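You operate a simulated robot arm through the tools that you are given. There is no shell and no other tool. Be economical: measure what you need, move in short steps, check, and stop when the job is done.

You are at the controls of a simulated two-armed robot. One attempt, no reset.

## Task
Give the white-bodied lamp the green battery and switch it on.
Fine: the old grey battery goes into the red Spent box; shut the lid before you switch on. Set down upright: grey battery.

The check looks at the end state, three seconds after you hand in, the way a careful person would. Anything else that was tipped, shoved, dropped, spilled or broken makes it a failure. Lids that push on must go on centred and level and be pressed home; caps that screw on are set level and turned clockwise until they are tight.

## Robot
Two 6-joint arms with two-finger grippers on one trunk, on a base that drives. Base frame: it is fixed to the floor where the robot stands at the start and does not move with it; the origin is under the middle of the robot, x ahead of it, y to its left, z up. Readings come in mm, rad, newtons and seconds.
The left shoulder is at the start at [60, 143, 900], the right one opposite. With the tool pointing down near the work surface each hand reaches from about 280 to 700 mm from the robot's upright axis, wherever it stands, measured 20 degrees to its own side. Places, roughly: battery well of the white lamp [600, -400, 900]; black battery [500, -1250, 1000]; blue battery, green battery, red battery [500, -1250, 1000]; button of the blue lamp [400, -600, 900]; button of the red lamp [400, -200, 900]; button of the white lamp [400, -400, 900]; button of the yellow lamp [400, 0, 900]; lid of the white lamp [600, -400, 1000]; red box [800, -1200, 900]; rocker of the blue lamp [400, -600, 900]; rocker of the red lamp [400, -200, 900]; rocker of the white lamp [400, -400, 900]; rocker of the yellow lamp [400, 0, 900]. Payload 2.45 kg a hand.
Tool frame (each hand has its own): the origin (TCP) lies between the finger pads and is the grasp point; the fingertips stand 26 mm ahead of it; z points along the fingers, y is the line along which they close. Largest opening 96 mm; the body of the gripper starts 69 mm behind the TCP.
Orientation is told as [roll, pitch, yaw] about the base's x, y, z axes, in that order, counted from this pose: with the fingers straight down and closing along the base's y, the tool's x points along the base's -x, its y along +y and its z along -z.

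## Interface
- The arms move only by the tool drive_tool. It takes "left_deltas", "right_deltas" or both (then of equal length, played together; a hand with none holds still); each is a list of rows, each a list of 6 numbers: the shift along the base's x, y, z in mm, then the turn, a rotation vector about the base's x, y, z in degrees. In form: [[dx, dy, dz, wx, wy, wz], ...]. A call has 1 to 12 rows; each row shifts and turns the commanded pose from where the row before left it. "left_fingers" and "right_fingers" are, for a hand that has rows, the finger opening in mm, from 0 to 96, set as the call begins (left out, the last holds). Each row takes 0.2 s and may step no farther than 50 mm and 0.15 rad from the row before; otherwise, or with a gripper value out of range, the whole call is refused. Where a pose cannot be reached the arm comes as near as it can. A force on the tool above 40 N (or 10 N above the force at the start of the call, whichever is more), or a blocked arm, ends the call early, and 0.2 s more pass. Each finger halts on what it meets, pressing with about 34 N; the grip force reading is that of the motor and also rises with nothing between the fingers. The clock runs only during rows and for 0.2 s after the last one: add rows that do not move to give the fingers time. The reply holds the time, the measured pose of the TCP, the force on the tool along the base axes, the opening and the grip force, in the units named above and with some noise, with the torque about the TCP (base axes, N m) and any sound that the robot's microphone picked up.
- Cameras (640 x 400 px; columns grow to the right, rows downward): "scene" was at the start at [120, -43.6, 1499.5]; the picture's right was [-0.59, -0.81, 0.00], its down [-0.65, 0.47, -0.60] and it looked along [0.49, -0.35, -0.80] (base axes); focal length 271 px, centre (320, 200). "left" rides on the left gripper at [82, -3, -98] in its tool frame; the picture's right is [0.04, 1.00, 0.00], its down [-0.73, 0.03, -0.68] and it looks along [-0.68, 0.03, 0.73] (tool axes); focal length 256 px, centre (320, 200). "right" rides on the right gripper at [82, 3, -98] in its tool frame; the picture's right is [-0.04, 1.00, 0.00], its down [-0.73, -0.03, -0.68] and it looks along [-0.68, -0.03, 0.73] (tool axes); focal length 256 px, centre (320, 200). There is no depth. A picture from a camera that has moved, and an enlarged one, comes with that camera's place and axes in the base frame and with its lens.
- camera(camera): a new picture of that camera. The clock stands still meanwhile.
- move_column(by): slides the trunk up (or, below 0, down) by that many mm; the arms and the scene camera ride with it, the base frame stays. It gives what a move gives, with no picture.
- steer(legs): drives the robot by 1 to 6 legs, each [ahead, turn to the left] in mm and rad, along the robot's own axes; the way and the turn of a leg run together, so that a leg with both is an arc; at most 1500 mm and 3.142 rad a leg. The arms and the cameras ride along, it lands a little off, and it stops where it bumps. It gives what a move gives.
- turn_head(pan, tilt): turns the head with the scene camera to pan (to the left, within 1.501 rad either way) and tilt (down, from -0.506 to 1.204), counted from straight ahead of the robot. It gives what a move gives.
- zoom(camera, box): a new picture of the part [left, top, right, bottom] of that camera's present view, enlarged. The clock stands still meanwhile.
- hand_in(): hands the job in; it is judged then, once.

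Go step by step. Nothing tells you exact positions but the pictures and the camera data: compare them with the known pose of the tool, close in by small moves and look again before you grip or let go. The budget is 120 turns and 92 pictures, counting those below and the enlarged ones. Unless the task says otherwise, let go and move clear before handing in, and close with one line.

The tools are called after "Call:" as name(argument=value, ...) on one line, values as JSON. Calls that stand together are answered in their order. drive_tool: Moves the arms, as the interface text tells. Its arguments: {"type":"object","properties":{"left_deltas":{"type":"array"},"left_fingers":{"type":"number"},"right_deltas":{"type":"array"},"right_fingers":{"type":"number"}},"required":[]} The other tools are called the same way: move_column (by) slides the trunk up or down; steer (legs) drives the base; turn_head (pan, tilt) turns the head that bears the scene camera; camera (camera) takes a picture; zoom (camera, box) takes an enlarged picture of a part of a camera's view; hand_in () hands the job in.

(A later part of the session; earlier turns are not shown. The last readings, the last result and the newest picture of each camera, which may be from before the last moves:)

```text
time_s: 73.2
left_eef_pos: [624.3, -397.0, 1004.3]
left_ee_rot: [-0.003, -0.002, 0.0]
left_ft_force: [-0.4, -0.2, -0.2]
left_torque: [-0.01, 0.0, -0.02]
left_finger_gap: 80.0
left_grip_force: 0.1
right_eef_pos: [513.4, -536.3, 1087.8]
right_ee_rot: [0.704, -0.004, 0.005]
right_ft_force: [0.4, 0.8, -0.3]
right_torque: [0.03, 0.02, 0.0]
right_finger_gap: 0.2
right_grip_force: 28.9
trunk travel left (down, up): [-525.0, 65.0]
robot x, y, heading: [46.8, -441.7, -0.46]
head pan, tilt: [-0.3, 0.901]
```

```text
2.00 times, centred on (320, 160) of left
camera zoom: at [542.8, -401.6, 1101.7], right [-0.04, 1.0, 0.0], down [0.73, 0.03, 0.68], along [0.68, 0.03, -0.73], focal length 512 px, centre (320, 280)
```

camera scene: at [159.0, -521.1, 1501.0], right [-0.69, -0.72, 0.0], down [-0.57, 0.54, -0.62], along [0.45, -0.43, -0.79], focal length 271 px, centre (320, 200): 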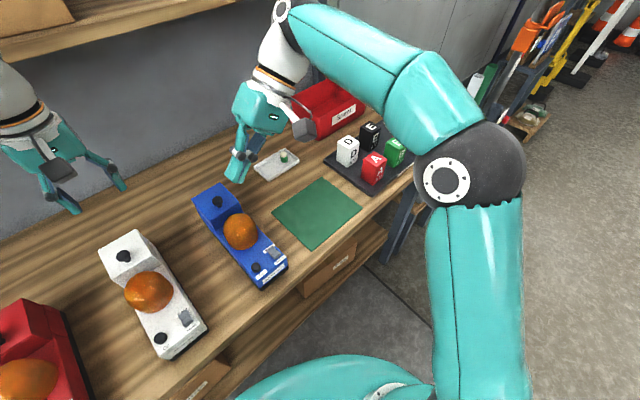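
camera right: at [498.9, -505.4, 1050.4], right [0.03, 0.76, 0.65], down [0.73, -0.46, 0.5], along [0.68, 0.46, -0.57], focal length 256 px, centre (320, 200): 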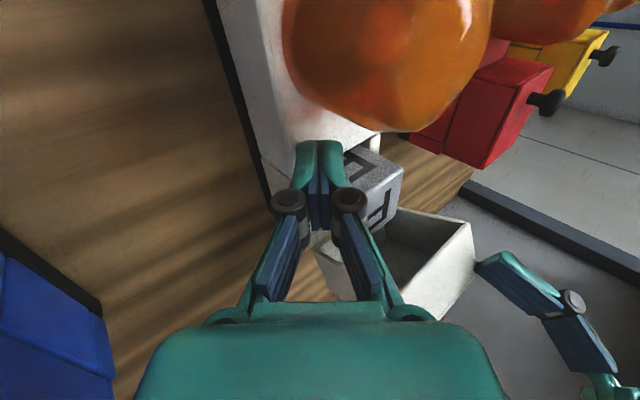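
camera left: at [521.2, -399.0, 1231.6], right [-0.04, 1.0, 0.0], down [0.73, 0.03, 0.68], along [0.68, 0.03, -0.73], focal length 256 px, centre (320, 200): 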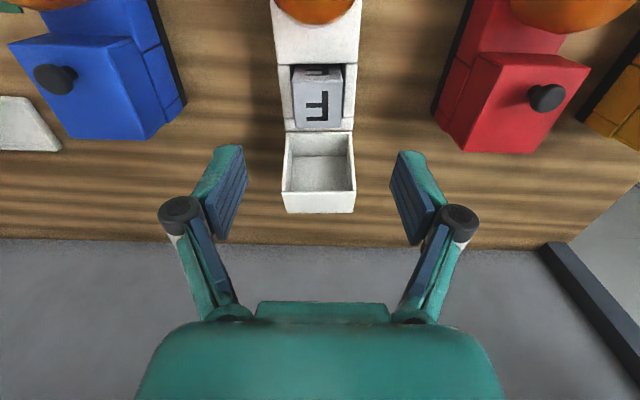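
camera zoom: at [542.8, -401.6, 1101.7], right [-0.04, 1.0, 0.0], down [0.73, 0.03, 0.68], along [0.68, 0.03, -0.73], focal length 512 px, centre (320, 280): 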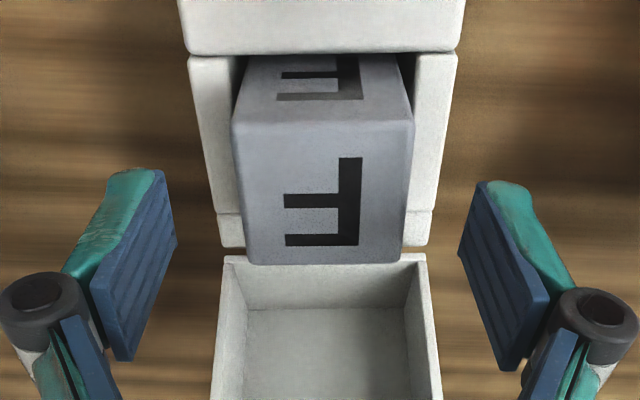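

Call:
drive_tool(left_deltas=[[3, 0, -16, 0, 0, 0], [0, 0, -14, 0, 0, 0], [0, 0, 0, 0, 0, 0]])

Call:
drive_tool(left_deltas=[[0, 0, 0, 0, 0, 0], [0, 0, 0, 0, 0, 0], [0, 0, 0, 0, 0, 0], [0, 0, 0, 0, 0, 0]], left_fingers=30)

Call:
drive_tool(left_deltas=[[0, 0, 3, 0, 0, 0], [0, 0, 4, 0, 0, 0], [0, 0, 0, 0, 0, 0]])

```text
time_s: 74.0
left_eef_pos: [627.6, -396.5, 973.8]
left_ee_rot: [-0.003, -0.001, -0.001]
left_ft_force: [0.2, -0.2, -0.1]
left_torque: [0.0, -0.02, 0.02]
left_finger_gap: 79.8
left_grip_force: 0.1
right_eef_pos: [513.3, -537.2, 1087.7]
right_ee_rot: [0.704, -0.003, 0.006]
right_ft_force: [-0.2, 0.1, -0.3]
right_torque: [0.02, 0.02, -0.04]
right_finger_gap: 0.0
right_grip_force: 28.7
trunk travel left (down, up): [-525.0, 65.0]
robot x, y, heading: [49.2, -439.4, -0.46]
head pan, tilt: [-0.3, 0.901]
```

```text
time_s: 75.0
left_eef_pos: [627.9, -397.1, 973.8]
left_ee_rot: [-0.003, -0.002, 0.001]
left_ft_force: [1.3, 1.4, 1.9]
left_torque: [0.06, -0.06, 0.07]
left_finger_gap: 50.0
left_grip_force: 34.2
right_eef_pos: [513.1, -537.0, 1086.3]
right_ee_rot: [0.703, -0.002, 0.005]
right_ft_force: [0.5, -0.6, 0.4]
right_torque: [0.0, 0.01, -0.02]
right_finger_gap: 0.1
right_grip_force: 28.5
trunk travel left (down, up): [-525.0, 65.0]
robot x, y, heading: [50.3, -438.9, -0.466]
head pan, tilt: [-0.3, 0.901]
```

```text
time_s: 75.8
left_eef_pos: [628.8, -396.8, 980.8]
left_ee_rot: [-0.001, 0.001, -0.001]
left_ft_force: [-0.7, 0.2, -4.4]
left_torque: [0.04, -0.01, -0.04]
left_finger_gap: 49.6
left_grip_force: 33.9
right_eef_pos: [513.7, -536.8, 1086.4]
right_ee_rot: [0.704, -0.002, 0.003]
right_ft_force: [-1.0, 0.1, 0.5]
right_torque: [0.01, -0.02, 0.0]
right_finger_gap: 0.0
right_grip_force: 28.2
trunk travel left (down, up): [-525.0, 65.0]
robot x, y, heading: [49.3, -441.8, -0.463]
head pan, tilt: [-0.3, 0.901]
```

The battery (50 mm) is free, weighing about 4.4 N. I lift it out and check its length.

Call:
drive_tool(left_deltas=[[0, 0, 20, 0, 0, 0], [0, 0, 40, 0, 0, 0], [0, 0, 45, 0, 0, 0], [0, 0, 45, 0, 0, 0], [-40, 0, 25, 0, 0, 0], [-45, 0, 10, 0, 0, 0], [-45, 0, 0, 0, 0, 0], [0, 0, 0, 0, 0, 0]])

Call:
camera(camera="scene")

```text
time_s: 77.6
left_eef_pos: [499.4, -397.7, 1165.7]
left_ee_rot: [-0.001, -0.001, -0.002]
left_ft_force: [-0.1, 0.5, -5.2]
left_torque: [0.0, 0.02, -0.01]
left_finger_gap: 49.8
left_grip_force: 33.9
right_eef_pos: [514.3, -536.7, 1086.8]
right_ee_rot: [0.703, -0.003, 0.004]
right_ft_force: [0.5, 0.1, 0.5]
right_torque: [0.03, 0.0, -0.01]
right_finger_gap: 0.0
right_grip_force: 28.5
trunk travel left (down, up): [-525.0, 65.0]
robot x, y, heading: [49.0, -441.5, -0.467]
head pan, tilt: [-0.3, 0.901]
```

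```text
31 pictures are left
camera scene: at [158.4, -520.3, 1501.1], right [-0.69, -0.72, 0.0], down [-0.57, 0.54, -0.62], along [0.45, -0.43, -0.78], focal length 271 px, centre (320, 200)
```

scene: 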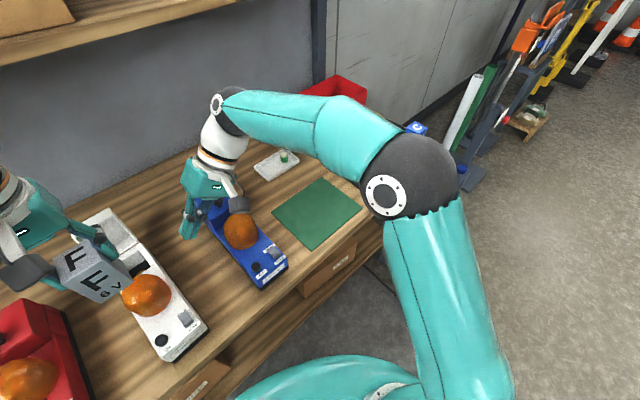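

Battery in hand. I raise/retract both hands, then back off the bench, turn right, drive along it to the battery tray and red box, and turn in.

Call:
drive_tool(left_deltas=[[-20, 0, 15, 0, 0, 0], [-30, 0, 15, 0, 0, 0], [-30, 0, 0, 0, 0, 0]], right_deltas=[[-30, 0, 30, 0, 0, 0], [-30, 0, 35, 0, 0, 0], [-30, 0, 35, 0, 0, 0]])

Call:
steer(legs=[[-60, 0], [0, -1.11], [490, 0], [0, 1.07]])

Call:
camera(camera="scene")

```text
time_s: 78.4
left_eef_pos: [416.2, -396.9, 1196.9]
left_ee_rot: [-0.001, -0.001, -0.001]
left_ft_force: [-0.5, 0.0, -4.1]
left_torque: [0.01, -0.03, -0.02]
left_finger_gap: 49.4
left_grip_force: 34.3
right_eef_pos: [422.3, -535.0, 1188.3]
right_ee_rot: [0.701, -0.006, 0.007]
right_ft_force: [0.3, 0.2, 0.9]
right_torque: [0.01, -0.05, -0.07]
right_finger_gap: 0.0
right_grip_force: 28.0
trunk travel left (down, up): [-525.0, 65.0]
robot x, y, heading: [48.5, -440.1, -0.46]
head pan, tilt: [-0.3, 0.901]
```

```text
time_s: 83.1
left_eef_pos: [192.4, -762.3, 1196.9]
left_ee_rot: [0.001, 0.003, -1.117]
left_ft_force: [-1.4, -1.6, -3.8]
left_torque: [0.09, -0.07, 0.01]
left_finger_gap: 49.6
left_grip_force: 33.9
right_eef_pos: [70.1, -827.0, 1186.0]
right_ee_rot: [0.705, 0.0, -1.11]
right_ft_force: [-0.4, -0.4, -0.5]
right_torque: [0.07, -0.09, 0.04]
right_finger_gap: 0.0
right_grip_force: 28.4
trunk travel left (down, up): [-525.0, 65.0]
robot x, y, heading: [31.2, -445.4, -1.615]
head pan, tilt: [-0.3, 0.901]
stopped in leg 3: the robot was blocked; the commanded pose is now the measured one
```

```text
30 pictures are left
camera scene: at [1.7, -581.4, 1500.7], right [-0.94, 0.34, 0.0], down [0.26, 0.74, -0.62], along [-0.21, -0.58, -0.79], focal length 271 px, centre (320, 200)
```

scene: 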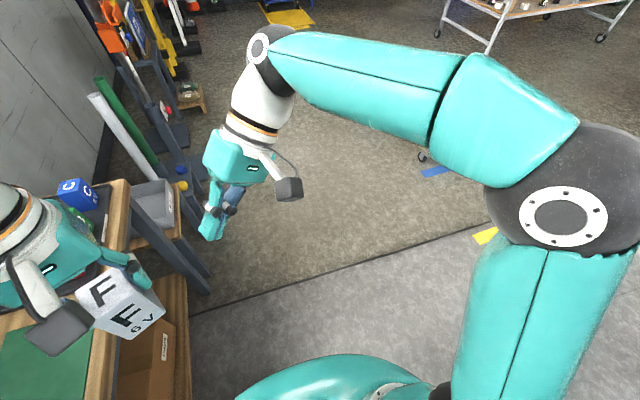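

The base side rubs the bench, so I angle away from it more before driving along, then turn in and approach.

Call:
steer(legs=[[0, -0.3], [400, 0], [0, 1.4]])

```text
time_s: 89.7
left_eef_pos: [240.3, -909.3, 1196.5]
left_ee_rot: [0.001, 0.002, -0.282]
left_ft_force: [0.1, 1.2, -5.0]
left_torque: [-0.01, 0.03, -0.01]
left_finger_gap: 49.5
left_grip_force: 34.2
right_eef_pos: [206.3, -1043.0, 1189.0]
right_ee_rot: [0.7, -0.001, -0.276]
right_ft_force: [1.0, 0.3, 0.8]
right_torque: [-0.04, 0.03, 0.03]
right_finger_gap: 0.0
right_grip_force: 28.5
trunk travel left (down, up): [-525.0, 65.0]
robot x, y, heading: [-132.3, -844.4, -0.744]
head pan, tilt: [-0.3, 0.901]
stopped in leg 3: the robot was blocked; the commanded pose is now the measured one
```

Call:
steer(legs=[[250, 0.2]])

Call:
turn_head(pan=0.15, tilt=0.85)

Call:
camera(camera="scene")

```text
time_s: 91.5
left_eef_pos: [445.3, -991.8, 1198.8]
left_ee_rot: [0.0, 0.0, -0.089]
left_ft_force: [0.0, 0.6, -5.0]
left_torque: [-0.02, -0.02, 0.0]
left_finger_gap: 49.6
left_grip_force: 33.6
right_eef_pos: [438.3, -1130.4, 1188.8]
right_ee_rot: [0.703, -0.002, -0.083]
right_ft_force: [-0.7, 0.4, -0.4]
right_torque: [0.01, 0.03, -0.01]
right_finger_gap: 0.0
right_grip_force: 28.2
trunk travel left (down, up): [-525.0, 65.0]
robot x, y, heading: [67.2, -1005.4, -0.554]
head pan, tilt: [-0.3, 0.901]
```

```text
time_s: 92.4
left_eef_pos: [444.8, -991.6, 1198.1]
left_ee_rot: [-0.001, 0.0, -0.091]
left_ft_force: [0.0, 0.0, -4.6]
left_torque: [0.02, 0.01, -0.01]
left_finger_gap: 49.6
left_grip_force: 34.5
right_eef_pos: [438.6, -1130.9, 1188.5]
right_ee_rot: [0.702, -0.003, -0.083]
right_ft_force: [-0.4, 0.4, 0.5]
right_torque: [-0.01, 0.03, 0.01]
right_finger_gap: 0.0
right_grip_force: 28.0
trunk travel left (down, up): [-525.0, 65.0]
robot x, y, heading: [65.2, -1006.9, -0.552]
head pan, tilt: [0.15, 0.85]
```

```text
29 pictures are left
camera scene: at [190.1, -1068.2, 1505.2], right [-0.39, -0.92, 0.0], down [-0.69, 0.3, -0.66], along [0.61, -0.26, -0.75], focal length 271 px, centre (320, 200)
```

scene: 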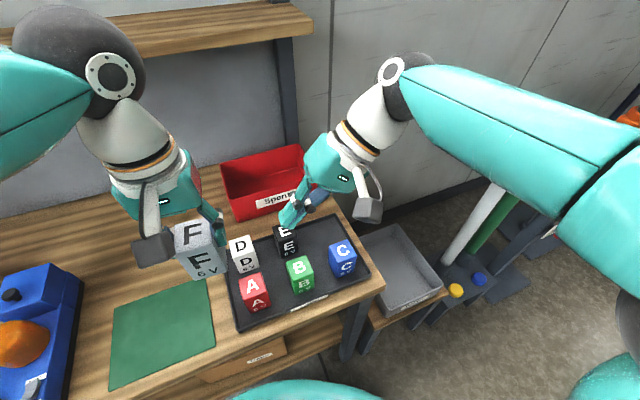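

Now I see the red Spent box (roughly x 700–860, y −1290…−1035), and the tray with A–E. I drive 50 mm nearer and bring the grey battery over the box.

Call:
steer(legs=[[50, 0]])

Call:
drive_tool(left_deltas=[[40, -10, 0, 0, 0, 1], [40, -12, 0, 0, 0, 1], [40, -12, 0, 0, 0, 1], [40, -12, 0, 0, 0, 1], [40, -12, 0, 0, 0, 1], [30, -12, -20, 0, 0, 0], [20, -10, -30, 0, 0, 0], [0, 0, 0, 0, 0, 0]])

Call:
camera(camera="left")

```text
time_s: 93.4
left_eef_pos: [487.8, -1018.5, 1198.2]
left_ee_rot: [-0.002, 0.001, -0.088]
left_ft_force: [0.7, 0.6, -5.4]
left_torque: [0.02, -0.03, -0.03]
left_finger_gap: 49.7
left_grip_force: 33.5
right_eef_pos: [481.2, -1157.5, 1188.9]
right_ee_rot: [0.702, -0.003, -0.081]
right_ft_force: [-0.2, -0.2, 0.2]
right_torque: [-0.04, 0.02, -0.01]
right_finger_gap: 0.0
right_grip_force: 28.6
trunk travel left (down, up): [-525.0, 65.0]
robot x, y, heading: [109.3, -1030.6, -0.554]
head pan, tilt: [0.15, 0.85]
```

```text
time_s: 95.2
left_eef_pos: [738.1, -1097.3, 1149.4]
left_ee_rot: [-0.002, 0.0, -0.001]
left_ft_force: [-0.5, -0.4, -4.5]
left_torque: [0.0, 0.03, 0.01]
left_finger_gap: 49.8
left_grip_force: 33.8
right_eef_pos: [480.5, -1157.4, 1189.2]
right_ee_rot: [0.701, -0.003, -0.083]
right_ft_force: [-0.2, 0.0, 1.0]
right_torque: [0.04, -0.02, 0.0]
right_finger_gap: 0.0
right_grip_force: 28.8
trunk travel left (down, up): [-525.0, 65.0]
robot x, y, heading: [110.3, -1032.5, -0.55]
head pan, tilt: [0.15, 0.85]
```

```text
28 pictures are left
camera left: at [656.4, -1102.8, 1246.5], right [-0.04, 1.0, 0.0], down [0.73, 0.03, 0.68], along [0.68, 0.02, -0.73], focal length 256 px, centre (320, 200)
```

left: 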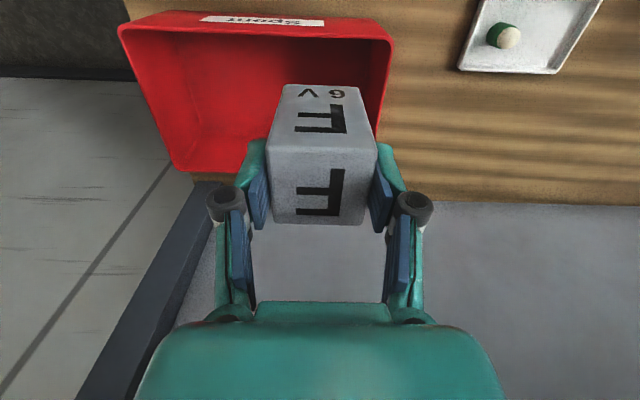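

The box spans x 710–870, y −1293…−1033 at its rim. I move the battery to about (768,-1140) and lower it.

Call:
drive_tool(left_deltas=[[15, -22, 0, 0, 0, 0], [15, -21, 0, 0, 0, 0], [0, 0, -40, 0, 0, 0], [0, 0, -45, 0, 0, 0], [0, 0, -40, 0, 0, 0], [0, 0, -25, 0, 0, 0], [0, 0, 0, 0, 0, 0]])

Call:
drive_tool(left_deltas=[[0, 0, -5, 0, 0, 0], [0, 0, -5, 0, 0, 0], [0, 0, 0, 0, 0, 0]])

```text
time_s: 96.8
left_eef_pos: [750.7, -1130.5, 992.4]
left_ee_rot: [-0.002, -0.002, -0.002]
left_ft_force: [0.0, -0.1, -4.2]
left_torque: [-0.03, 0.01, 0.0]
left_finger_gap: 49.7
left_grip_force: 34.1
left hand out of reach, approached as far as the arm can: row 2
right_eef_pos: [480.8, -1157.5, 1190.1]
right_ee_rot: [0.7, -0.003, -0.081]
right_ft_force: [0.4, 0.9, -0.1]
right_torque: [0.0, -0.01, -0.02]
right_finger_gap: 0.1
right_grip_force: 28.5
trunk travel left (down, up): [-525.0, 65.0]
robot x, y, heading: [110.5, -1037.2, -0.55]
head pan, tilt: [0.15, 0.85]
```

```text
time_s: 97.6
left_eef_pos: [751.8, -1130.2, 982.3]
left_ee_rot: [0.0, 0.0, -0.002]
left_ft_force: [-0.1, -0.4, -4.2]
left_torque: [0.0, 0.02, 0.01]
left_finger_gap: 49.5
left_grip_force: 33.6
right_eef_pos: [479.6, -1158.4, 1190.8]
right_ee_rot: [0.701, -0.004, -0.082]
right_ft_force: [-0.2, 0.6, -0.5]
right_torque: [0.0, -0.01, -0.01]
right_finger_gap: 0.2
right_grip_force: 28.3
trunk travel left (down, up): [-525.0, 65.0]
robot x, y, heading: [112.2, -1034.4, -0.55]
head pan, tilt: [0.15, 0.85]
```

Call:
drive_tool(left_deltas=[[8, 0, 0, 0, 0, 0], [8, 0, -3, 0, 0, 0], [0, 0, 0, 0, 0, 0]])

Call:
camera(camera="left")

```text
time_s: 98.4
left_eef_pos: [766.8, -1129.7, 978.4]
left_ee_rot: [-0.003, 0.001, -0.001]
left_ft_force: [-0.4, -0.5, -4.0]
left_torque: [-0.01, 0.01, -0.01]
left_finger_gap: 49.7
left_grip_force: 34.5
right_eef_pos: [481.6, -1157.3, 1190.6]
right_ee_rot: [0.701, -0.004, -0.084]
right_ft_force: [-0.4, -0.1, 0.9]
right_torque: [-0.01, 0.03, -0.02]
right_finger_gap: 0.0
right_grip_force: 28.5
trunk travel left (down, up): [-525.0, 65.0]
robot x, y, heading: [110.6, -1032.5, -0.551]
head pan, tilt: [0.15, 0.85]
```

```text
27 pictures are left
camera left: at [684.8, -1134.7, 1076.7], right [-0.04, 1.0, 0.0], down [0.73, 0.03, 0.68], along [0.68, 0.03, -0.73], focal length 256 px, centre (320, 200)
```

left: 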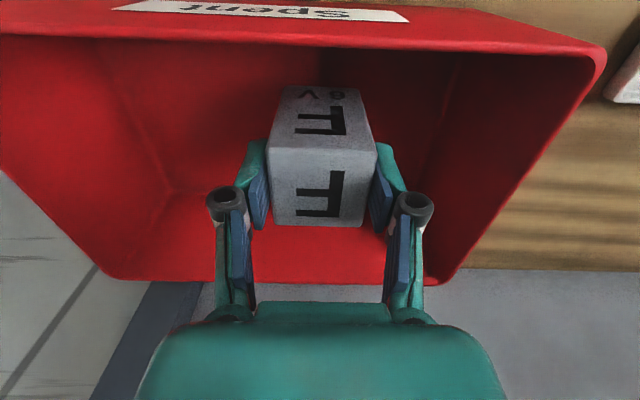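

The battery is inside the box, clear of the walls. I lower gently until it touches the floor.

Call:
drive_tool(left_deltas=[[0, 0, -4, 0, 0, 0], [0, 0, -4, 0, 0, 0], [0, 0, 0, 0, 0, 0]])

Call:
drive_tool(left_deltas=[[0, 0, -4, 0, 0, 0], [0, 0, -4, 0, 0, 0], [0, 0, 0, 0, 0, 0]])

Call:
drive_tool(left_deltas=[[0, 0, -4, 0, 0, 0], [0, 0, 0, 0, 0, 0]])

```text
time_s: 99.2
left_eef_pos: [765.2, -1130.6, 970.2]
left_ee_rot: [0.0, -0.001, -0.002]
left_ft_force: [0.1, -0.3, -5.2]
left_torque: [0.0, 0.02, -0.01]
left_finger_gap: 49.4
left_grip_force: 34.1
right_eef_pos: [479.8, -1158.2, 1188.9]
right_ee_rot: [0.701, -0.004, -0.081]
right_ft_force: [0.1, -0.3, 0.1]
right_torque: [-0.01, 0.04, 0.04]
right_finger_gap: 0.0
right_grip_force: 28.9
trunk travel left (down, up): [-525.0, 65.0]
robot x, y, heading: [111.4, -1032.8, -0.548]
head pan, tilt: [0.15, 0.85]
```

```text
time_s: 100.0
left_eef_pos: [766.1, -1130.5, 963.9]
left_ee_rot: [0.0, 0.001, -0.001]
left_ft_force: [-0.7, 0.2, -4.0]
left_torque: [-0.01, 0.03, -0.02]
left_finger_gap: 49.5
left_grip_force: 33.9
right_eef_pos: [480.2, -1158.0, 1189.8]
right_ee_rot: [0.702, -0.005, -0.081]
right_ft_force: [-1.1, -1.1, -0.2]
right_torque: [0.01, 0.0, 0.0]
right_finger_gap: 0.0
right_grip_force: 28.6
trunk travel left (down, up): [-525.0, 65.0]
robot x, y, heading: [110.1, -1031.1, -0.55]
head pan, tilt: [0.15, 0.85]
```

```text
time_s: 100.6
left_eef_pos: [766.6, -1128.8, 961.6]
left_ee_rot: [-0.003, -0.004, -0.004]
left_ft_force: [-1.8, -0.9, 9.6]
left_torque: [-0.11, 0.37, -0.04]
left_finger_gap: 49.5
left_grip_force: 33.5
right_eef_pos: [479.5, -1158.0, 1189.9]
right_ee_rot: [0.702, -0.004, -0.082]
right_ft_force: [-0.7, -0.6, -0.6]
right_torque: [-0.02, -0.01, 0.01]
right_finger_gap: 0.0
right_grip_force: 28.6
trunk travel left (down, up): [-525.0, 65.0]
robot x, y, heading: [108.8, -1036.9, -0.552]
head pan, tilt: [0.15, 0.85]
```

Contact at z≈962: the battery stands on the box floor. I open, rise straight up, and move the right hand aside.

Call:
drive_tool(left_deltas=[[0, 0, 2, 0, 0, 0], [0, 0, 0, 0, 0, 0], [0, 0, 0, 0, 0, 0], [0, 0, 40, 0, 0, 0], [0, 0, 45, 0, 0, 0], [0, 0, 45, 0, 0, 0], [-30, 0, 35, 0, 0, 0]], left_fingers=74, right_deltas=[[0, -30, 10, 0, 0, 0], [0, -30, 10, 0, 0, 0], [0, -30, 10, 0, 0, 0], [0, -30, 0, 0, 0, 0], [0, -30, 0, 0, 0, 0], [-10, -30, 0, 0, 0, 0], [-10, -30, 0, 0, 0, 0]])

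Call:
drive_tool(left_deltas=[[-40, 0, 0, 0, 0, 0], [-45, 0, 0, 0, 0, 0], [-45, 0, 0, 0, 0, 0], [-45, 0, 0, 0, 0, 0], [-45, 0, 0, 0, 0, 0], [-45, -5, 0, 0, 0, 0], [0, 0, 0, 0, 0, 0]])

Call:
camera(camera="left")

Call:
camera(camera="scene")

```text
time_s: 102.2
left_eef_pos: [735.4, -1131.2, 1127.8]
left_ee_rot: [0.001, 0.002, -0.001]
left_ft_force: [-0.5, -0.7, 0.7]
left_torque: [0.01, -0.05, -0.02]
left_finger_gap: 73.9
left_grip_force: 0.1
right_eef_pos: [458.8, -1367.7, 1219.9]
right_ee_rot: [0.703, -0.005, -0.083]
right_ft_force: [-0.1, 0.1, -0.1]
right_torque: [-0.01, -0.02, -0.02]
right_finger_gap: 0.0
right_grip_force: 28.5
trunk travel left (down, up): [-525.0, 65.0]
robot x, y, heading: [110.5, -1030.3, -0.549]
head pan, tilt: [0.15, 0.85]
```

```text
time_s: 103.8
left_eef_pos: [469.9, -1135.5, 1126.7]
left_ee_rot: [-0.003, -0.001, -0.002]
left_ft_force: [-0.9, -0.2, -1.3]
left_torque: [0.03, 0.03, -0.01]
left_finger_gap: 74.2
left_grip_force: 0.2
right_eef_pos: [461.0, -1367.4, 1218.9]
right_ee_rot: [0.702, -0.003, -0.083]
right_ft_force: [-0.5, -1.0, 0.6]
right_torque: [-0.02, -0.02, 0.02]
right_finger_gap: 0.0
right_grip_force: 28.8
trunk travel left (down, up): [-525.0, 65.0]
robot x, y, heading: [112.7, -1030.9, -0.555]
head pan, tilt: [0.15, 0.85]
```

```text
26 pictures are left
camera left: at [389.3, -1139.9, 1223.7], right [-0.04, 1.0, 0.0], down [0.73, 0.03, 0.68], along [0.68, 0.03, -0.73], focal length 256 px, centre (320, 200)
```

left: 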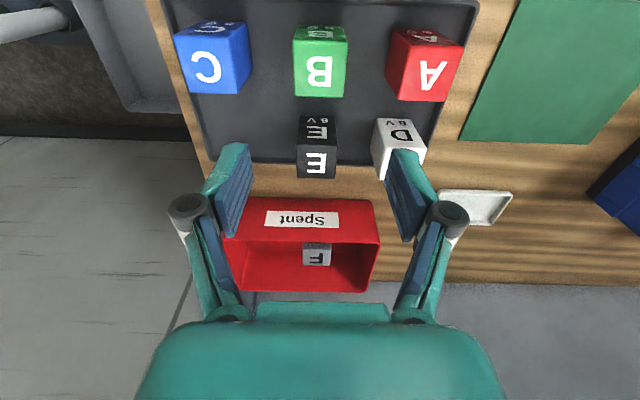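

```text
25 pictures are left
camera scene: at [232.8, -1094.7, 1505.3], right [-0.39, -0.92, 0.0], down [-0.69, 0.29, -0.66], along [0.61, -0.26, -0.75], focal length 271 px, centre (320, 200)
```

scene: 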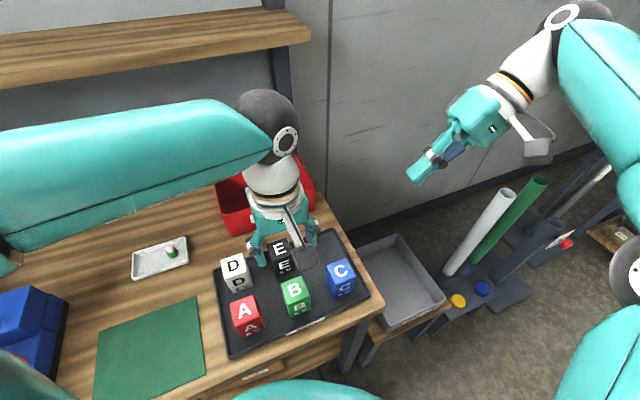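

The grey battery stands upright in the Spent box. The green B battery is right below the left hand at about (465,-1136); I lower around it and check.

Call:
drive_tool(left_deltas=[[-2, 0, -40, 0, 0, 0], [-2, 0, -45, 0, 0, 0], [0, 0, -40, 0, 0, 0], [0, 0, 0, 0, 0, 0]])

Call:
zoom(camera="left", box=[160, 60, 480, 260])

```text
time_s: 104.8
left_eef_pos: [467.5, -1133.4, 1000.4]
left_ee_rot: [-0.002, -0.001, -0.002]
left_ft_force: [0.0, -0.6, 0.3]
left_torque: [-0.02, 0.0, 0.03]
left_finger_gap: 73.9
left_grip_force: 0.0
right_eef_pos: [459.8, -1367.1, 1219.2]
right_ee_rot: [0.7, -0.003, -0.082]
right_ft_force: [-0.1, 0.3, -0.2]
right_torque: [-0.02, 0.0, 0.02]
right_finger_gap: 0.0
right_grip_force: 28.9
trunk travel left (down, up): [-525.0, 65.0]
robot x, y, heading: [109.9, -1031.2, -0.55]
head pan, tilt: [0.15, 0.85]
```

```text
2.00 times, centred on (320, 160) of left
camera zoom: at [385.8, -1139.5, 1097.9], right [-0.04, 1.0, 0.0], down [0.73, 0.03, 0.68], along [0.68, 0.02, -0.73], focal length 512 px, centre (320, 280)
```

zoom: 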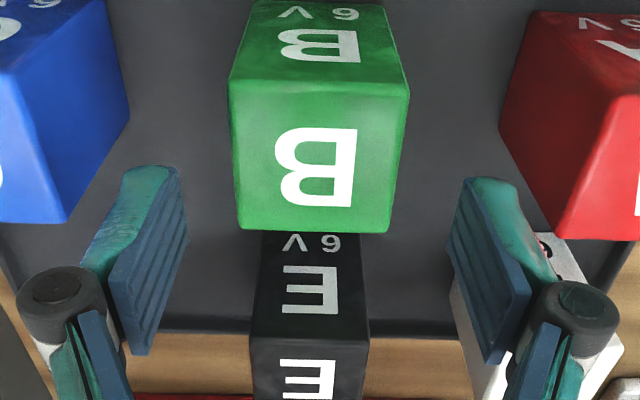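

Call:
drive_tool(left_deltas=[[0, -3, -22, 0, 0, 0], [0, 0, -20, 0, 0, 0], [0, 0, 0, 0, 0, 0]])

Call:
drive_tool(left_deltas=[[0, 0, 0, 0, 0, 0], [0, 0, 0, 0, 0, 0], [0, 0, 0, 0, 0, 0], [0, 0, 0, 0, 0, 0]], left_fingers=30)

Call:
drive_tool(left_deltas=[[0, 0, 10, 0, 0, 0], [0, 0, 40, 0, 0, 0], [0, 0, 45, 0, 0, 0], [0, 0, 45, 0, 0, 0], [0, 0, 45, 0, 0, 0], [0, 20, 40, 0, 0, 0], [0, 0, 0, 0, 0, 0]])

Call:
camera(camera="left")

```text
time_s: 105.6
left_eef_pos: [468.2, -1138.0, 960.0]
left_ee_rot: [0.001, -0.001, -0.003]
left_ft_force: [-0.3, 0.4, 0.0]
left_torque: [0.02, 0.04, 0.01]
left_finger_gap: 74.0
left_grip_force: 0.1
right_eef_pos: [459.9, -1366.3, 1220.4]
right_ee_rot: [0.7, -0.002, -0.082]
right_ft_force: [0.0, 0.4, 0.1]
right_torque: [0.02, 0.0, 0.0]
right_finger_gap: 0.1
right_grip_force: 28.4
trunk travel left (down, up): [-525.0, 65.0]
robot x, y, heading: [108.8, -1029.3, -0.554]
head pan, tilt: [0.15, 0.85]
```

```text
time_s: 106.6
left_eef_pos: [467.1, -1137.7, 959.0]
left_ee_rot: [0.0, 0.001, -0.002]
left_ft_force: [0.8, 0.9, -0.2]
left_torque: [0.17, 0.04, 0.01]
left_finger_gap: 49.8
left_grip_force: 33.4
right_eef_pos: [460.6, -1367.0, 1219.8]
right_ee_rot: [0.701, -0.004, -0.082]
right_ft_force: [0.4, -0.3, -0.7]
right_torque: [0.02, -0.03, -0.02]
right_finger_gap: 0.1
right_grip_force: 28.8
trunk travel left (down, up): [-525.0, 65.0]
robot x, y, heading: [111.8, -1031.2, -0.551]
head pan, tilt: [0.15, 0.85]
```

```text
time_s: 108.2
left_eef_pos: [469.1, -1117.6, 1185.3]
left_ee_rot: [-0.002, 0.0, -0.003]
left_ft_force: [0.2, 0.1, -4.3]
left_torque: [0.0, 0.02, -0.03]
left_finger_gap: 49.6
left_grip_force: 34.1
right_eef_pos: [460.4, -1366.8, 1219.8]
right_ee_rot: [0.702, -0.004, -0.082]
right_ft_force: [0.9, -0.3, -0.8]
right_torque: [0.0, -0.01, -0.03]
right_finger_gap: 0.2
right_grip_force: 28.3
trunk travel left (down, up): [-525.0, 65.0]
robot x, y, heading: [110.2, -1031.4, -0.548]
head pan, tilt: [0.15, 0.85]
```

```text
23 pictures are left
camera left: at [386.8, -1122.2, 1282.8], right [-0.04, 1.0, 0.0], down [0.73, 0.03, 0.68], along [0.68, 0.02, -0.73], focal length 256 px, centre (320, 200)
```

left: 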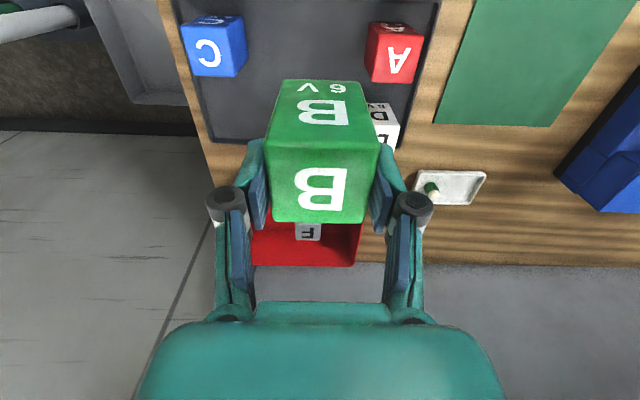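

Green battery in hand. I tuck the right arm a little and retrace the drive back toward the white lamp.

Call:
drive_tool(right_deltas=[[-10, 35, 0, 0, 0, 0], [-10, 35, 0, 0, 0, 0], [-10, 35, 0, 0, 0, 0]])

Call:
steer(legs=[[-50, 0], [-250, -0.2], [0, -1.16], [-380, 0]])

```text
time_s: 109.0
left_eef_pos: [467.9, -1117.0, 1185.3]
left_ee_rot: [-0.001, 0.001, -0.001]
left_ft_force: [0.2, 1.5, -5.3]
left_torque: [0.0, -0.05, -0.02]
left_finger_gap: 49.5
left_grip_force: 33.8
right_eef_pos: [432.5, -1261.2, 1219.6]
right_ee_rot: [0.702, -0.004, -0.081]
right_ft_force: [-0.9, 1.2, 0.0]
right_torque: [-0.03, 0.02, -0.02]
right_finger_gap: 0.0
right_grip_force: 28.2
trunk travel left (down, up): [-525.0, 65.0]
robot x, y, heading: [114.3, -1032.5, -0.553]
head pan, tilt: [0.15, 0.85]
```

```text
time_s: 116.7
left_eef_pos: [-6.9, -861.7, 1185.4]
left_ee_rot: [-0.001, 0.0, -1.367]
left_ft_force: [2.2, 1.1, -4.8]
left_torque: [-0.01, 0.06, 0.0]
left_finger_gap: 49.5
left_grip_force: 34.3
right_eef_pos: [-155.4, -853.5, 1219.8]
right_ee_rot: [0.7, -0.004, -1.446]
right_ft_force: [1.1, -0.9, 0.6]
right_torque: [0.0, 0.04, 0.02]
right_finger_gap: 0.0
right_grip_force: 28.5
trunk travel left (down, up): [-525.0, 65.0]
robot x, y, heading: [27.8, -501.2, -1.915]
head pan, tilt: [0.15, 0.85]
```

Call:
steer(legs=[[0, 1.45]])

```text
time_s: 121.1
left_eef_pos: [382.4, -579.5, 1186.1]
left_ee_rot: [0.0, -0.001, 0.088]
left_ft_force: [-0.1, 0.5, -4.8]
left_torque: [-0.01, 0.01, 0.02]
left_finger_gap: 49.7
left_grip_force: 33.9
right_eef_pos: [358.8, -727.4, 1221.3]
right_ee_rot: [0.701, -0.004, 0.008]
right_ft_force: [0.6, -0.4, -0.1]
right_torque: [0.02, 0.03, 0.0]
right_finger_gap: 0.1
right_grip_force: 29.2
trunk travel left (down, up): [-525.0, 65.0]
robot x, y, heading: [5.1, -550.3, -0.462]
head pan, tilt: [0.15, 0.85]
```

Call:
steer(legs=[[90, 0.25]])

Call:
turn_head(pan=0.35, tilt=0.85)

Call:
camera(camera="scene")

```text
time_s: 122.4
left_eef_pos: [465.7, -514.6, 1184.5]
left_ee_rot: [0.001, -0.001, 0.337]
left_ft_force: [0.5, 1.3, -5.0]
left_torque: [0.0, 0.05, 0.0]
left_finger_gap: 49.6
left_grip_force: 34.5
right_eef_pos: [478.4, -663.5, 1219.4]
right_ee_rot: [0.702, 0.0, 0.256]
right_ft_force: [0.3, -0.1, -0.3]
right_torque: [0.0, 0.04, 0.02]
right_finger_gap: 0.2
right_grip_force: 28.5
trunk travel left (down, up): [-525.0, 65.0]
robot x, y, heading: [90.8, -586.6, -0.214]
head pan, tilt: [0.15, 0.85]
```

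```text
time_s: 123.2
left_eef_pos: [464.7, -516.2, 1186.0]
left_ee_rot: [0.0, 0.0, 0.336]
left_ft_force: [0.2, -0.1, -4.5]
left_torque: [0.03, 0.03, 0.03]
left_finger_gap: 49.7
left_grip_force: 33.8
right_eef_pos: [476.6, -664.8, 1222.3]
right_ee_rot: [0.702, -0.004, 0.257]
right_ft_force: [-0.3, -0.3, -0.4]
right_torque: [0.05, -0.03, -0.02]
right_finger_gap: 0.1
right_grip_force: 28.4
trunk travel left (down, up): [-525.0, 65.0]
robot x, y, heading: [91.1, -590.4, -0.213]
head pan, tilt: [0.351, 0.85]
```

```text
22 pictures are left
camera scene: at [226.2, -591.5, 1505.2], right [0.13, -0.99, 0.0], down [-0.74, -0.1, -0.66], along [0.65, 0.09, -0.75], focal length 271 px, centre (320, 200)
```

scene: 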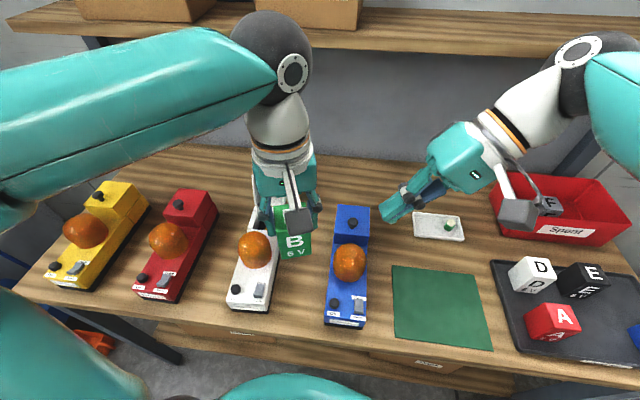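

I have a fine position (91,-590). I bring the battery over the well, squaring the yaw.

Call:
drive_tool(left_deltas=[[25, 24, 0, 0, 0, -3.86], [25, 24, 0, 0, 0, -3.86], [25, 24, 0, 0, 0, -3.86], [25, 24, 0, 0, 0, -3.86], [15, 24, 0, 0, 0, -3.86], [0, 0, -30, 0, 0, 0], [0, 0, 0, 0, 0, 0]])

Call:
camera(camera="left")

```text
time_s: 124.8
left_eef_pos: [580.9, -396.0, 1155.8]
left_ee_rot: [-0.002, 0.001, 0.0]
left_ft_force: [0.4, -0.5, -5.2]
left_torque: [-0.03, 0.01, 0.01]
left_finger_gap: 49.7
left_grip_force: 33.6
right_eef_pos: [476.8, -664.0, 1220.9]
right_ee_rot: [0.702, -0.002, 0.256]
right_ft_force: [-0.2, 0.1, 0.3]
right_torque: [0.0, 0.03, -0.01]
right_finger_gap: 0.0
right_grip_force: 28.4
trunk travel left (down, up): [-525.0, 65.0]
robot x, y, heading: [88.1, -585.8, -0.217]
head pan, tilt: [0.351, 0.85]
```

```text
21 pictures are left
camera left: at [498.1, -400.5, 1253.1], right [-0.04, 1.0, 0.0], down [0.73, 0.03, 0.68], along [0.68, 0.03, -0.73], focal length 256 px, centre (320, 200)
```

left: 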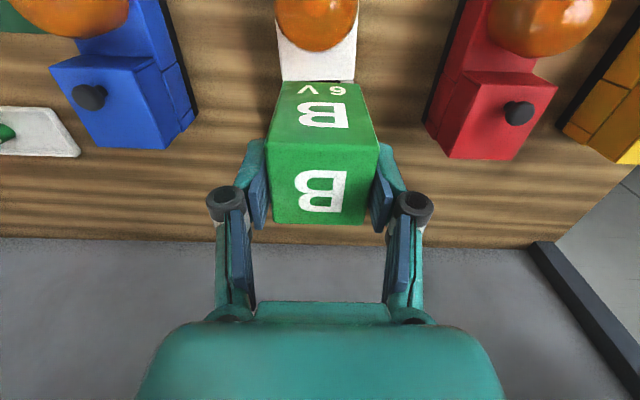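

By earlier measurements the green battery's centre is ~3.5 mm behind the TCP in x; the well centre is (629.6,-397). I move to TCP x≈633 and lower towards the well.

Call:
drive_tool(left_deltas=[[26, -1, -20, 0, 0, 0], [26, 0, -35, 0, 0, 0], [0, 0, -40, 0, 0, 0], [0, 0, 0, 0, 0, 0]])

Call:
zoom(camera="left", box=[200, 20, 440, 240])

Call:
zoom(camera="scene", box=[200, 160, 360, 320])

```text
time_s: 125.8
left_eef_pos: [630.8, -396.7, 1060.6]
left_ee_rot: [0.001, 0.0, -0.001]
left_ft_force: [-0.3, 0.1, -4.6]
left_torque: [0.0, 0.0, -0.02]
left_finger_gap: 49.6
left_grip_force: 34.6
right_eef_pos: [479.2, -664.4, 1222.7]
right_ee_rot: [0.701, -0.002, 0.257]
right_ft_force: [0.5, -0.8, 0.0]
right_torque: [-0.02, -0.01, 0.0]
right_finger_gap: 0.0
right_grip_force: 28.0
trunk travel left (down, up): [-525.0, 65.0]
robot x, y, heading: [90.1, -587.3, -0.213]
head pan, tilt: [0.351, 0.85]
```

```text
1.82 times, centred on (320, 130) of left
camera zoom: at [549.8, -401.6, 1157.8], right [-0.04, 1.0, 0.0], down [0.73, 0.03, 0.68], along [0.68, 0.03, -0.73], focal length 465 px, centre (320, 327)
```

zoom: 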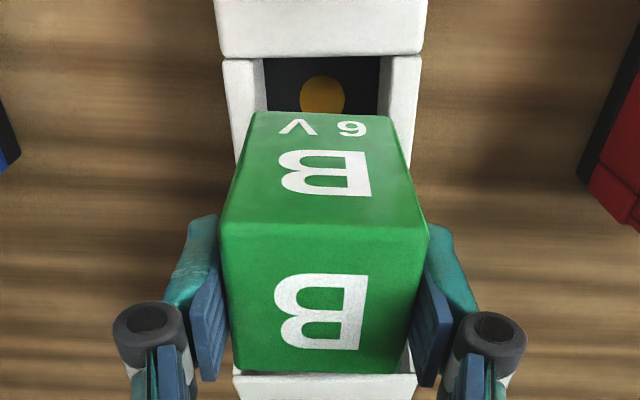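

```text
2.50 times, centred on (280, 240) of scene
camera zoom: at [227.0, -591.5, 1505.2], right [0.14, -0.99, 0.0], down [-0.74, -0.1, -0.66], along [0.65, 0.09, -0.75], focal length 677 px, centre (420, 100)
```

zoom: 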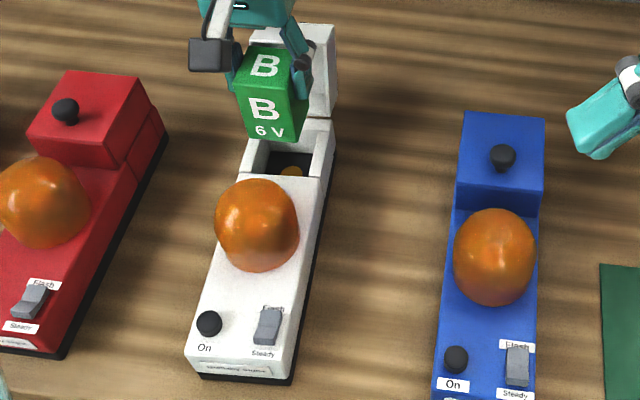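

The alignment looks good in both axes (battery front ≈604 vs well front ≈599, y equal within 1 mm). I lower into the well.

Call:
drive_tool(left_deltas=[[1, -1, -20, 0, 0, 0], [0, 0, -20, 0, 0, 0], [0, 0, -8, 0, 0, 0], [0, 0, -8, 0, 0, 0], [0, 0, 0, 0, 0, 0]])

Call:
drive_tool(left_deltas=[[0, 0, -8, 0, 0, 0], [0, 0, -8, 0, 0, 0], [0, 0, -8, 0, 0, 0], [0, 0, 0, 0, 0, 0]])

```text
time_s: 127.0
left_eef_pos: [632.0, -398.0, 1002.6]
left_ee_rot: [0.0, 0.0, 0.0]
left_ft_force: [0.5, -0.4, -3.5]
left_torque: [-0.02, -0.01, 0.0]
left_finger_gap: 49.5
left_grip_force: 33.5
right_eef_pos: [477.7, -665.8, 1220.4]
right_ee_rot: [0.704, -0.003, 0.257]
right_ft_force: [-0.6, 0.2, 0.5]
right_torque: [0.04, -0.04, -0.01]
right_finger_gap: 0.0
right_grip_force: 28.4
trunk travel left (down, up): [-525.0, 65.0]
robot x, y, heading: [89.2, -589.8, -0.215]
head pan, tilt: [0.351, 0.85]
```

```text
time_s: 128.0
left_eef_pos: [630.4, -397.9, 980.1]
left_ee_rot: [-0.001, 0.0, 0.001]
left_ft_force: [-3.3, -0.7, -4.6]
left_torque: [-0.01, 0.16, 0.02]
left_finger_gap: 50.0
left_grip_force: 33.7
right_eef_pos: [476.4, -663.6, 1220.5]
right_ee_rot: [0.701, 0.0, 0.258]
right_ft_force: [-0.1, -0.1, 0.3]
right_torque: [-0.03, 0.02, -0.01]
right_finger_gap: 0.0
right_grip_force: 27.9
trunk travel left (down, up): [-525.0, 65.0]
robot x, y, heading: [91.7, -589.5, -0.219]
head pan, tilt: [0.351, 0.85]
```

It is sliding in. I continue down until it seats.

Call:
drive_tool(left_deltas=[[-1, 0, -4, 0, 0, 0], [0, 0, -4, 0, 0, 0], [0, 0, 0, 0, 0, 0]])

Call:
drive_tool(left_deltas=[[0, 0, -3, 0, 0, 0], [0, 0, 0, 0, 0, 0]])

```text
time_s: 128.8
left_eef_pos: [631.9, -398.5, 972.9]
left_ee_rot: [0.0, 0.0, 0.0]
left_ft_force: [0.9, -0.5, -4.3]
left_torque: [0.02, 0.03, -0.02]
left_finger_gap: 49.4
left_grip_force: 34.5
right_eef_pos: [477.3, -664.6, 1221.2]
right_ee_rot: [0.7, -0.001, 0.256]
right_ft_force: [0.8, 0.1, 1.1]
right_torque: [0.04, -0.02, -0.01]
right_finger_gap: 0.2
right_grip_force: 28.3
trunk travel left (down, up): [-525.0, 65.0]
robot x, y, heading: [88.7, -585.8, -0.214]
head pan, tilt: [0.351, 0.85]
```

```text
time_s: 129.4
left_eef_pos: [630.2, -399.0, 969.5]
left_ee_rot: [-0.001, -0.001, 0.001]
left_ft_force: [0.7, 0.0, -1.0]
left_torque: [-0.13, 0.05, 0.02]
left_finger_gap: 49.9
left_grip_force: 34.4
right_eef_pos: [477.6, -663.9, 1221.7]
right_ee_rot: [0.701, -0.002, 0.256]
right_ft_force: [0.2, 0.0, 0.8]
right_torque: [-0.01, 0.0, -0.03]
right_finger_gap: 0.0
right_grip_force: 28.5
trunk travel left (down, up): [-525.0, 65.0]
robot x, y, heading: [91.4, -585.7, -0.214]
head pan, tilt: [0.351, 0.85]
```

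Contact is just starting. One more small step, then release and rise.

Call:
drive_tool(left_deltas=[[0, 0, -2, 0, 0, 0], [0, 0, 0, 0, 0, 0]])

Call:
drive_tool(left_deltas=[[0, 0, 1, 0, 0, 0], [0, 0, 0, 0, 0, 0], [0, 0, 0, 0, 0, 0], [0, 0, 30, 0, 0, 0], [-10, 0, 40, 0, 0, 0], [-15, 0, 45, 0, 0, 0], [0, 0, 30, 0, 0, 0], [0, 0, 0, 0, 0, 0]], left_fingers=74)

Call:
camera(camera="left")

Call:
zoom(camera="scene", box=[200, 160, 360, 320])

```text
time_s: 130.0
left_eef_pos: [631.1, -398.6, 969.6]
left_ee_rot: [-0.001, -0.005, 0.0]
left_ft_force: [1.6, 3.2, 14.9]
left_torque: [-0.29, 0.28, -0.01]
left_finger_gap: 49.8
left_grip_force: 34.3
right_eef_pos: [476.9, -665.0, 1222.5]
right_ee_rot: [0.701, -0.005, 0.256]
right_ft_force: [-0.1, 0.3, 0.2]
right_torque: [-0.02, 0.0, 0.03]
right_finger_gap: 0.0
right_grip_force: 28.1
trunk travel left (down, up): [-525.0, 65.0]
robot x, y, heading: [91.0, -586.7, -0.214]
head pan, tilt: [0.351, 0.85]
```

```text
time_s: 131.8
left_eef_pos: [606.0, -397.1, 1113.4]
left_ee_rot: [0.001, -0.001, -0.002]
left_ft_force: [-0.2, -0.1, -0.6]
left_torque: [0.02, 0.04, 0.0]
left_finger_gap: 74.1
left_grip_force: 0.1
right_eef_pos: [475.7, -664.3, 1220.1]
right_ee_rot: [0.7, -0.003, 0.257]
right_ft_force: [0.4, 1.1, -0.9]
right_torque: [-0.01, 0.0, 0.03]
right_finger_gap: 0.0
right_grip_force: 29.0
trunk travel left (down, up): [-525.0, 65.0]
robot x, y, heading: [91.7, -588.1, -0.217]
head pan, tilt: [0.351, 0.85]
```

```text
18 pictures are left
camera left: at [523.9, -402.5, 1211.0], right [-0.04, 1.0, 0.0], down [0.73, 0.03, 0.68], along [0.68, 0.03, -0.73], focal length 256 px, centre (320, 200)
```

left: 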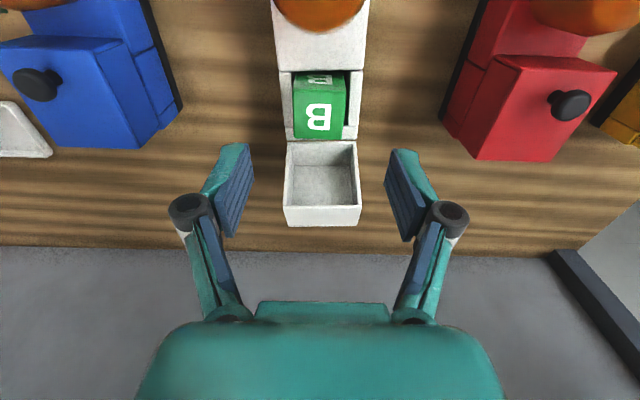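

```text
2.50 times, centred on (280, 240) of scene
camera zoom: at [226.4, -591.4, 1505.2], right [0.14, -0.99, 0.0], down [-0.74, -0.1, -0.66], along [0.65, 0.09, -0.75], focal length 677 px, centre (420, 100)
```

zoom: 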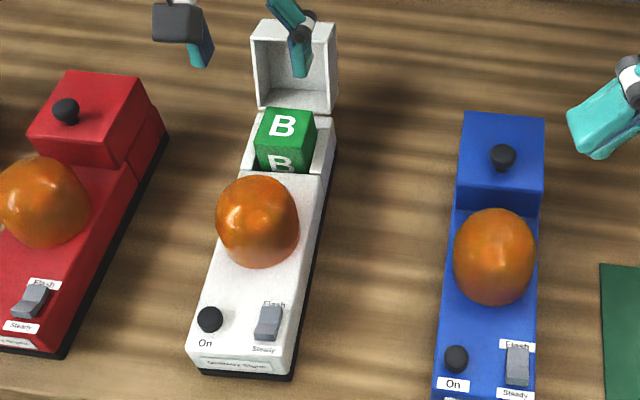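

Green battery sits in the well. The lid is open about 92° (top edge near x 688–722, z≈1040, y≈-392). I take its side walls between wide-open fingers to swing it shut; first I move above it and check.

Call:
drive_tool(left_deltas=[[33, 2, 0, 0, 0, 1.5], [33, 2, 0, 0, 0, 1.5], [32, 1, -5, 0, 0, 0], [0, 0, -18, 0, 0, 0], [0, 0, 0, 0, 0, 0]], left_fingers=96)

Call:
camera(camera="left")

```text
time_s: 133.0
left_eef_pos: [704.7, -394.1, 1090.6]
left_ee_rot: [0.0, 0.0, 0.053]
left_ft_force: [-0.2, 0.3, 0.3]
left_torque: [0.01, 0.02, -0.01]
left_finger_gap: 96.0
left_grip_force: 0.1
right_eef_pos: [477.9, -665.2, 1221.9]
right_ee_rot: [0.702, -0.002, 0.257]
right_ft_force: [-0.1, 0.1, -0.3]
right_torque: [0.01, -0.01, -0.01]
right_finger_gap: 0.0
right_grip_force: 28.7
trunk travel left (down, up): [-525.0, 65.0]
robot x, y, heading: [91.8, -588.2, -0.214]
head pan, tilt: [0.351, 0.85]
```

```text
16 pictures are left
camera left: at [623.9, -402.3, 1188.0], right [-0.09, 1.0, 0.0], down [0.73, 0.07, 0.68], along [0.68, 0.06, -0.73], focal length 256 px, centre (320, 200)
```

left: 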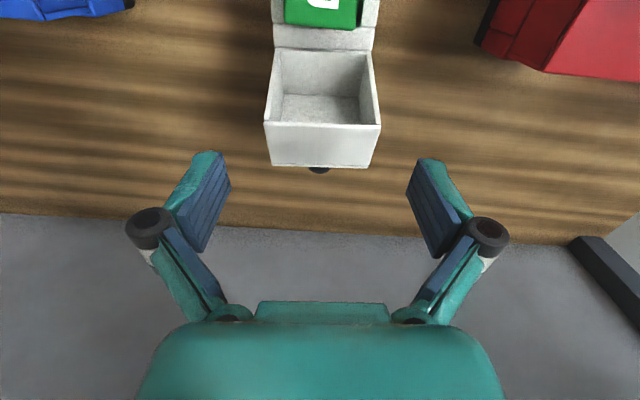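

Call:
drive_tool(left_deltas=[[10, 1, -15, 0, 0, 0], [7, 0, -20, 0, 0, 0], [0, 0, -15, 0, 0, 0], [0, 0, -10, 0, 0, 0], [0, 0, 0, 0, 0, 0]])

Call:
camera(camera="left")

```text
time_s: 134.2
left_eef_pos: [720.9, -392.8, 1030.4]
left_ee_rot: [0.0, 0.0, 0.052]
left_ft_force: [0.7, 0.1, -0.2]
left_torque: [0.01, 0.0, -0.01]
left_finger_gap: 95.9
left_grip_force: 0.0
right_eef_pos: [476.9, -665.6, 1221.4]
right_ee_rot: [0.7, -0.004, 0.258]
right_ft_force: [0.4, -0.6, -0.5]
right_torque: [-0.03, 0.0, -0.02]
right_finger_gap: 0.0
right_grip_force: 28.9
trunk travel left (down, up): [-525.0, 65.0]
robot x, y, heading: [91.7, -587.8, -0.212]
head pan, tilt: [0.351, 0.85]
```

```text
15 pictures are left
camera left: at [640.1, -401.5, 1128.0], right [-0.09, 1.0, 0.0], down [0.73, 0.07, 0.68], along [0.68, 0.06, -0.73], focal length 256 px, centre (320, 200)
```

left: 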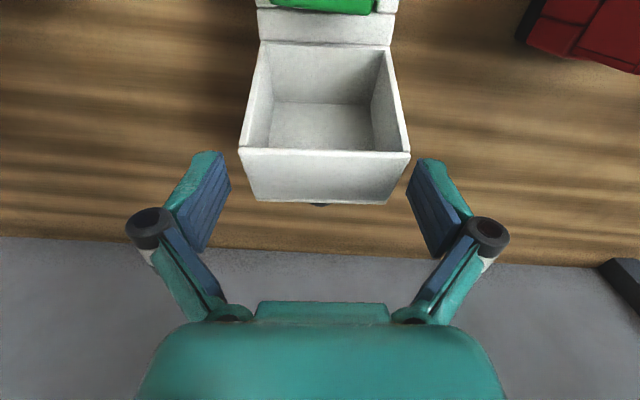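

The fingers straddle the lid's side walls. I lower 8 mm more and close on them.

Call:
drive_tool(left_deltas=[[0, 0, -8, 0, 0, 0], [0, 0, 0, 0, 0, 0]])

Call:
drive_tool(left_deltas=[[0, 0, 0, 0, 0, 0], [0, 0, 0, 0, 0, 0], [0, 0, 0, 0, 0, 0]], left_fingers=70)

```text
time_s: 134.8
left_eef_pos: [721.8, -392.4, 1022.7]
left_ee_rot: [0.0, 0.002, 0.052]
left_ft_force: [0.2, 0.6, 0.3]
left_torque: [0.01, 0.0, -0.01]
left_finger_gap: 95.9
left_grip_force: 0.0
right_eef_pos: [477.0, -665.5, 1220.7]
right_ee_rot: [0.7, -0.002, 0.258]
right_ft_force: [0.1, -0.7, -0.5]
right_torque: [0.0, 0.03, 0.01]
right_finger_gap: 0.1
right_grip_force: 28.1
trunk travel left (down, up): [-525.0, 65.0]
robot x, y, heading: [92.8, -588.6, -0.214]
head pan, tilt: [0.351, 0.85]
```

```text
time_s: 135.6
left_eef_pos: [721.8, -391.5, 1022.6]
left_ee_rot: [0.0, 0.0, 0.052]
left_ft_force: [1.4, 4.1, 4.1]
left_torque: [0.57, 0.06, 0.03]
left_finger_gap: 79.3
left_grip_force: 34.2
right_eef_pos: [478.4, -664.1, 1220.2]
right_ee_rot: [0.7, -0.002, 0.255]
right_ft_force: [0.3, -0.4, 0.3]
right_torque: [-0.01, -0.02, 0.0]
right_finger_gap: 0.1
right_grip_force: 28.2
trunk travel left (down, up): [-525.0, 65.0]
robot x, y, heading: [90.1, -590.5, -0.218]
head pan, tilt: [0.351, 0.85]
```

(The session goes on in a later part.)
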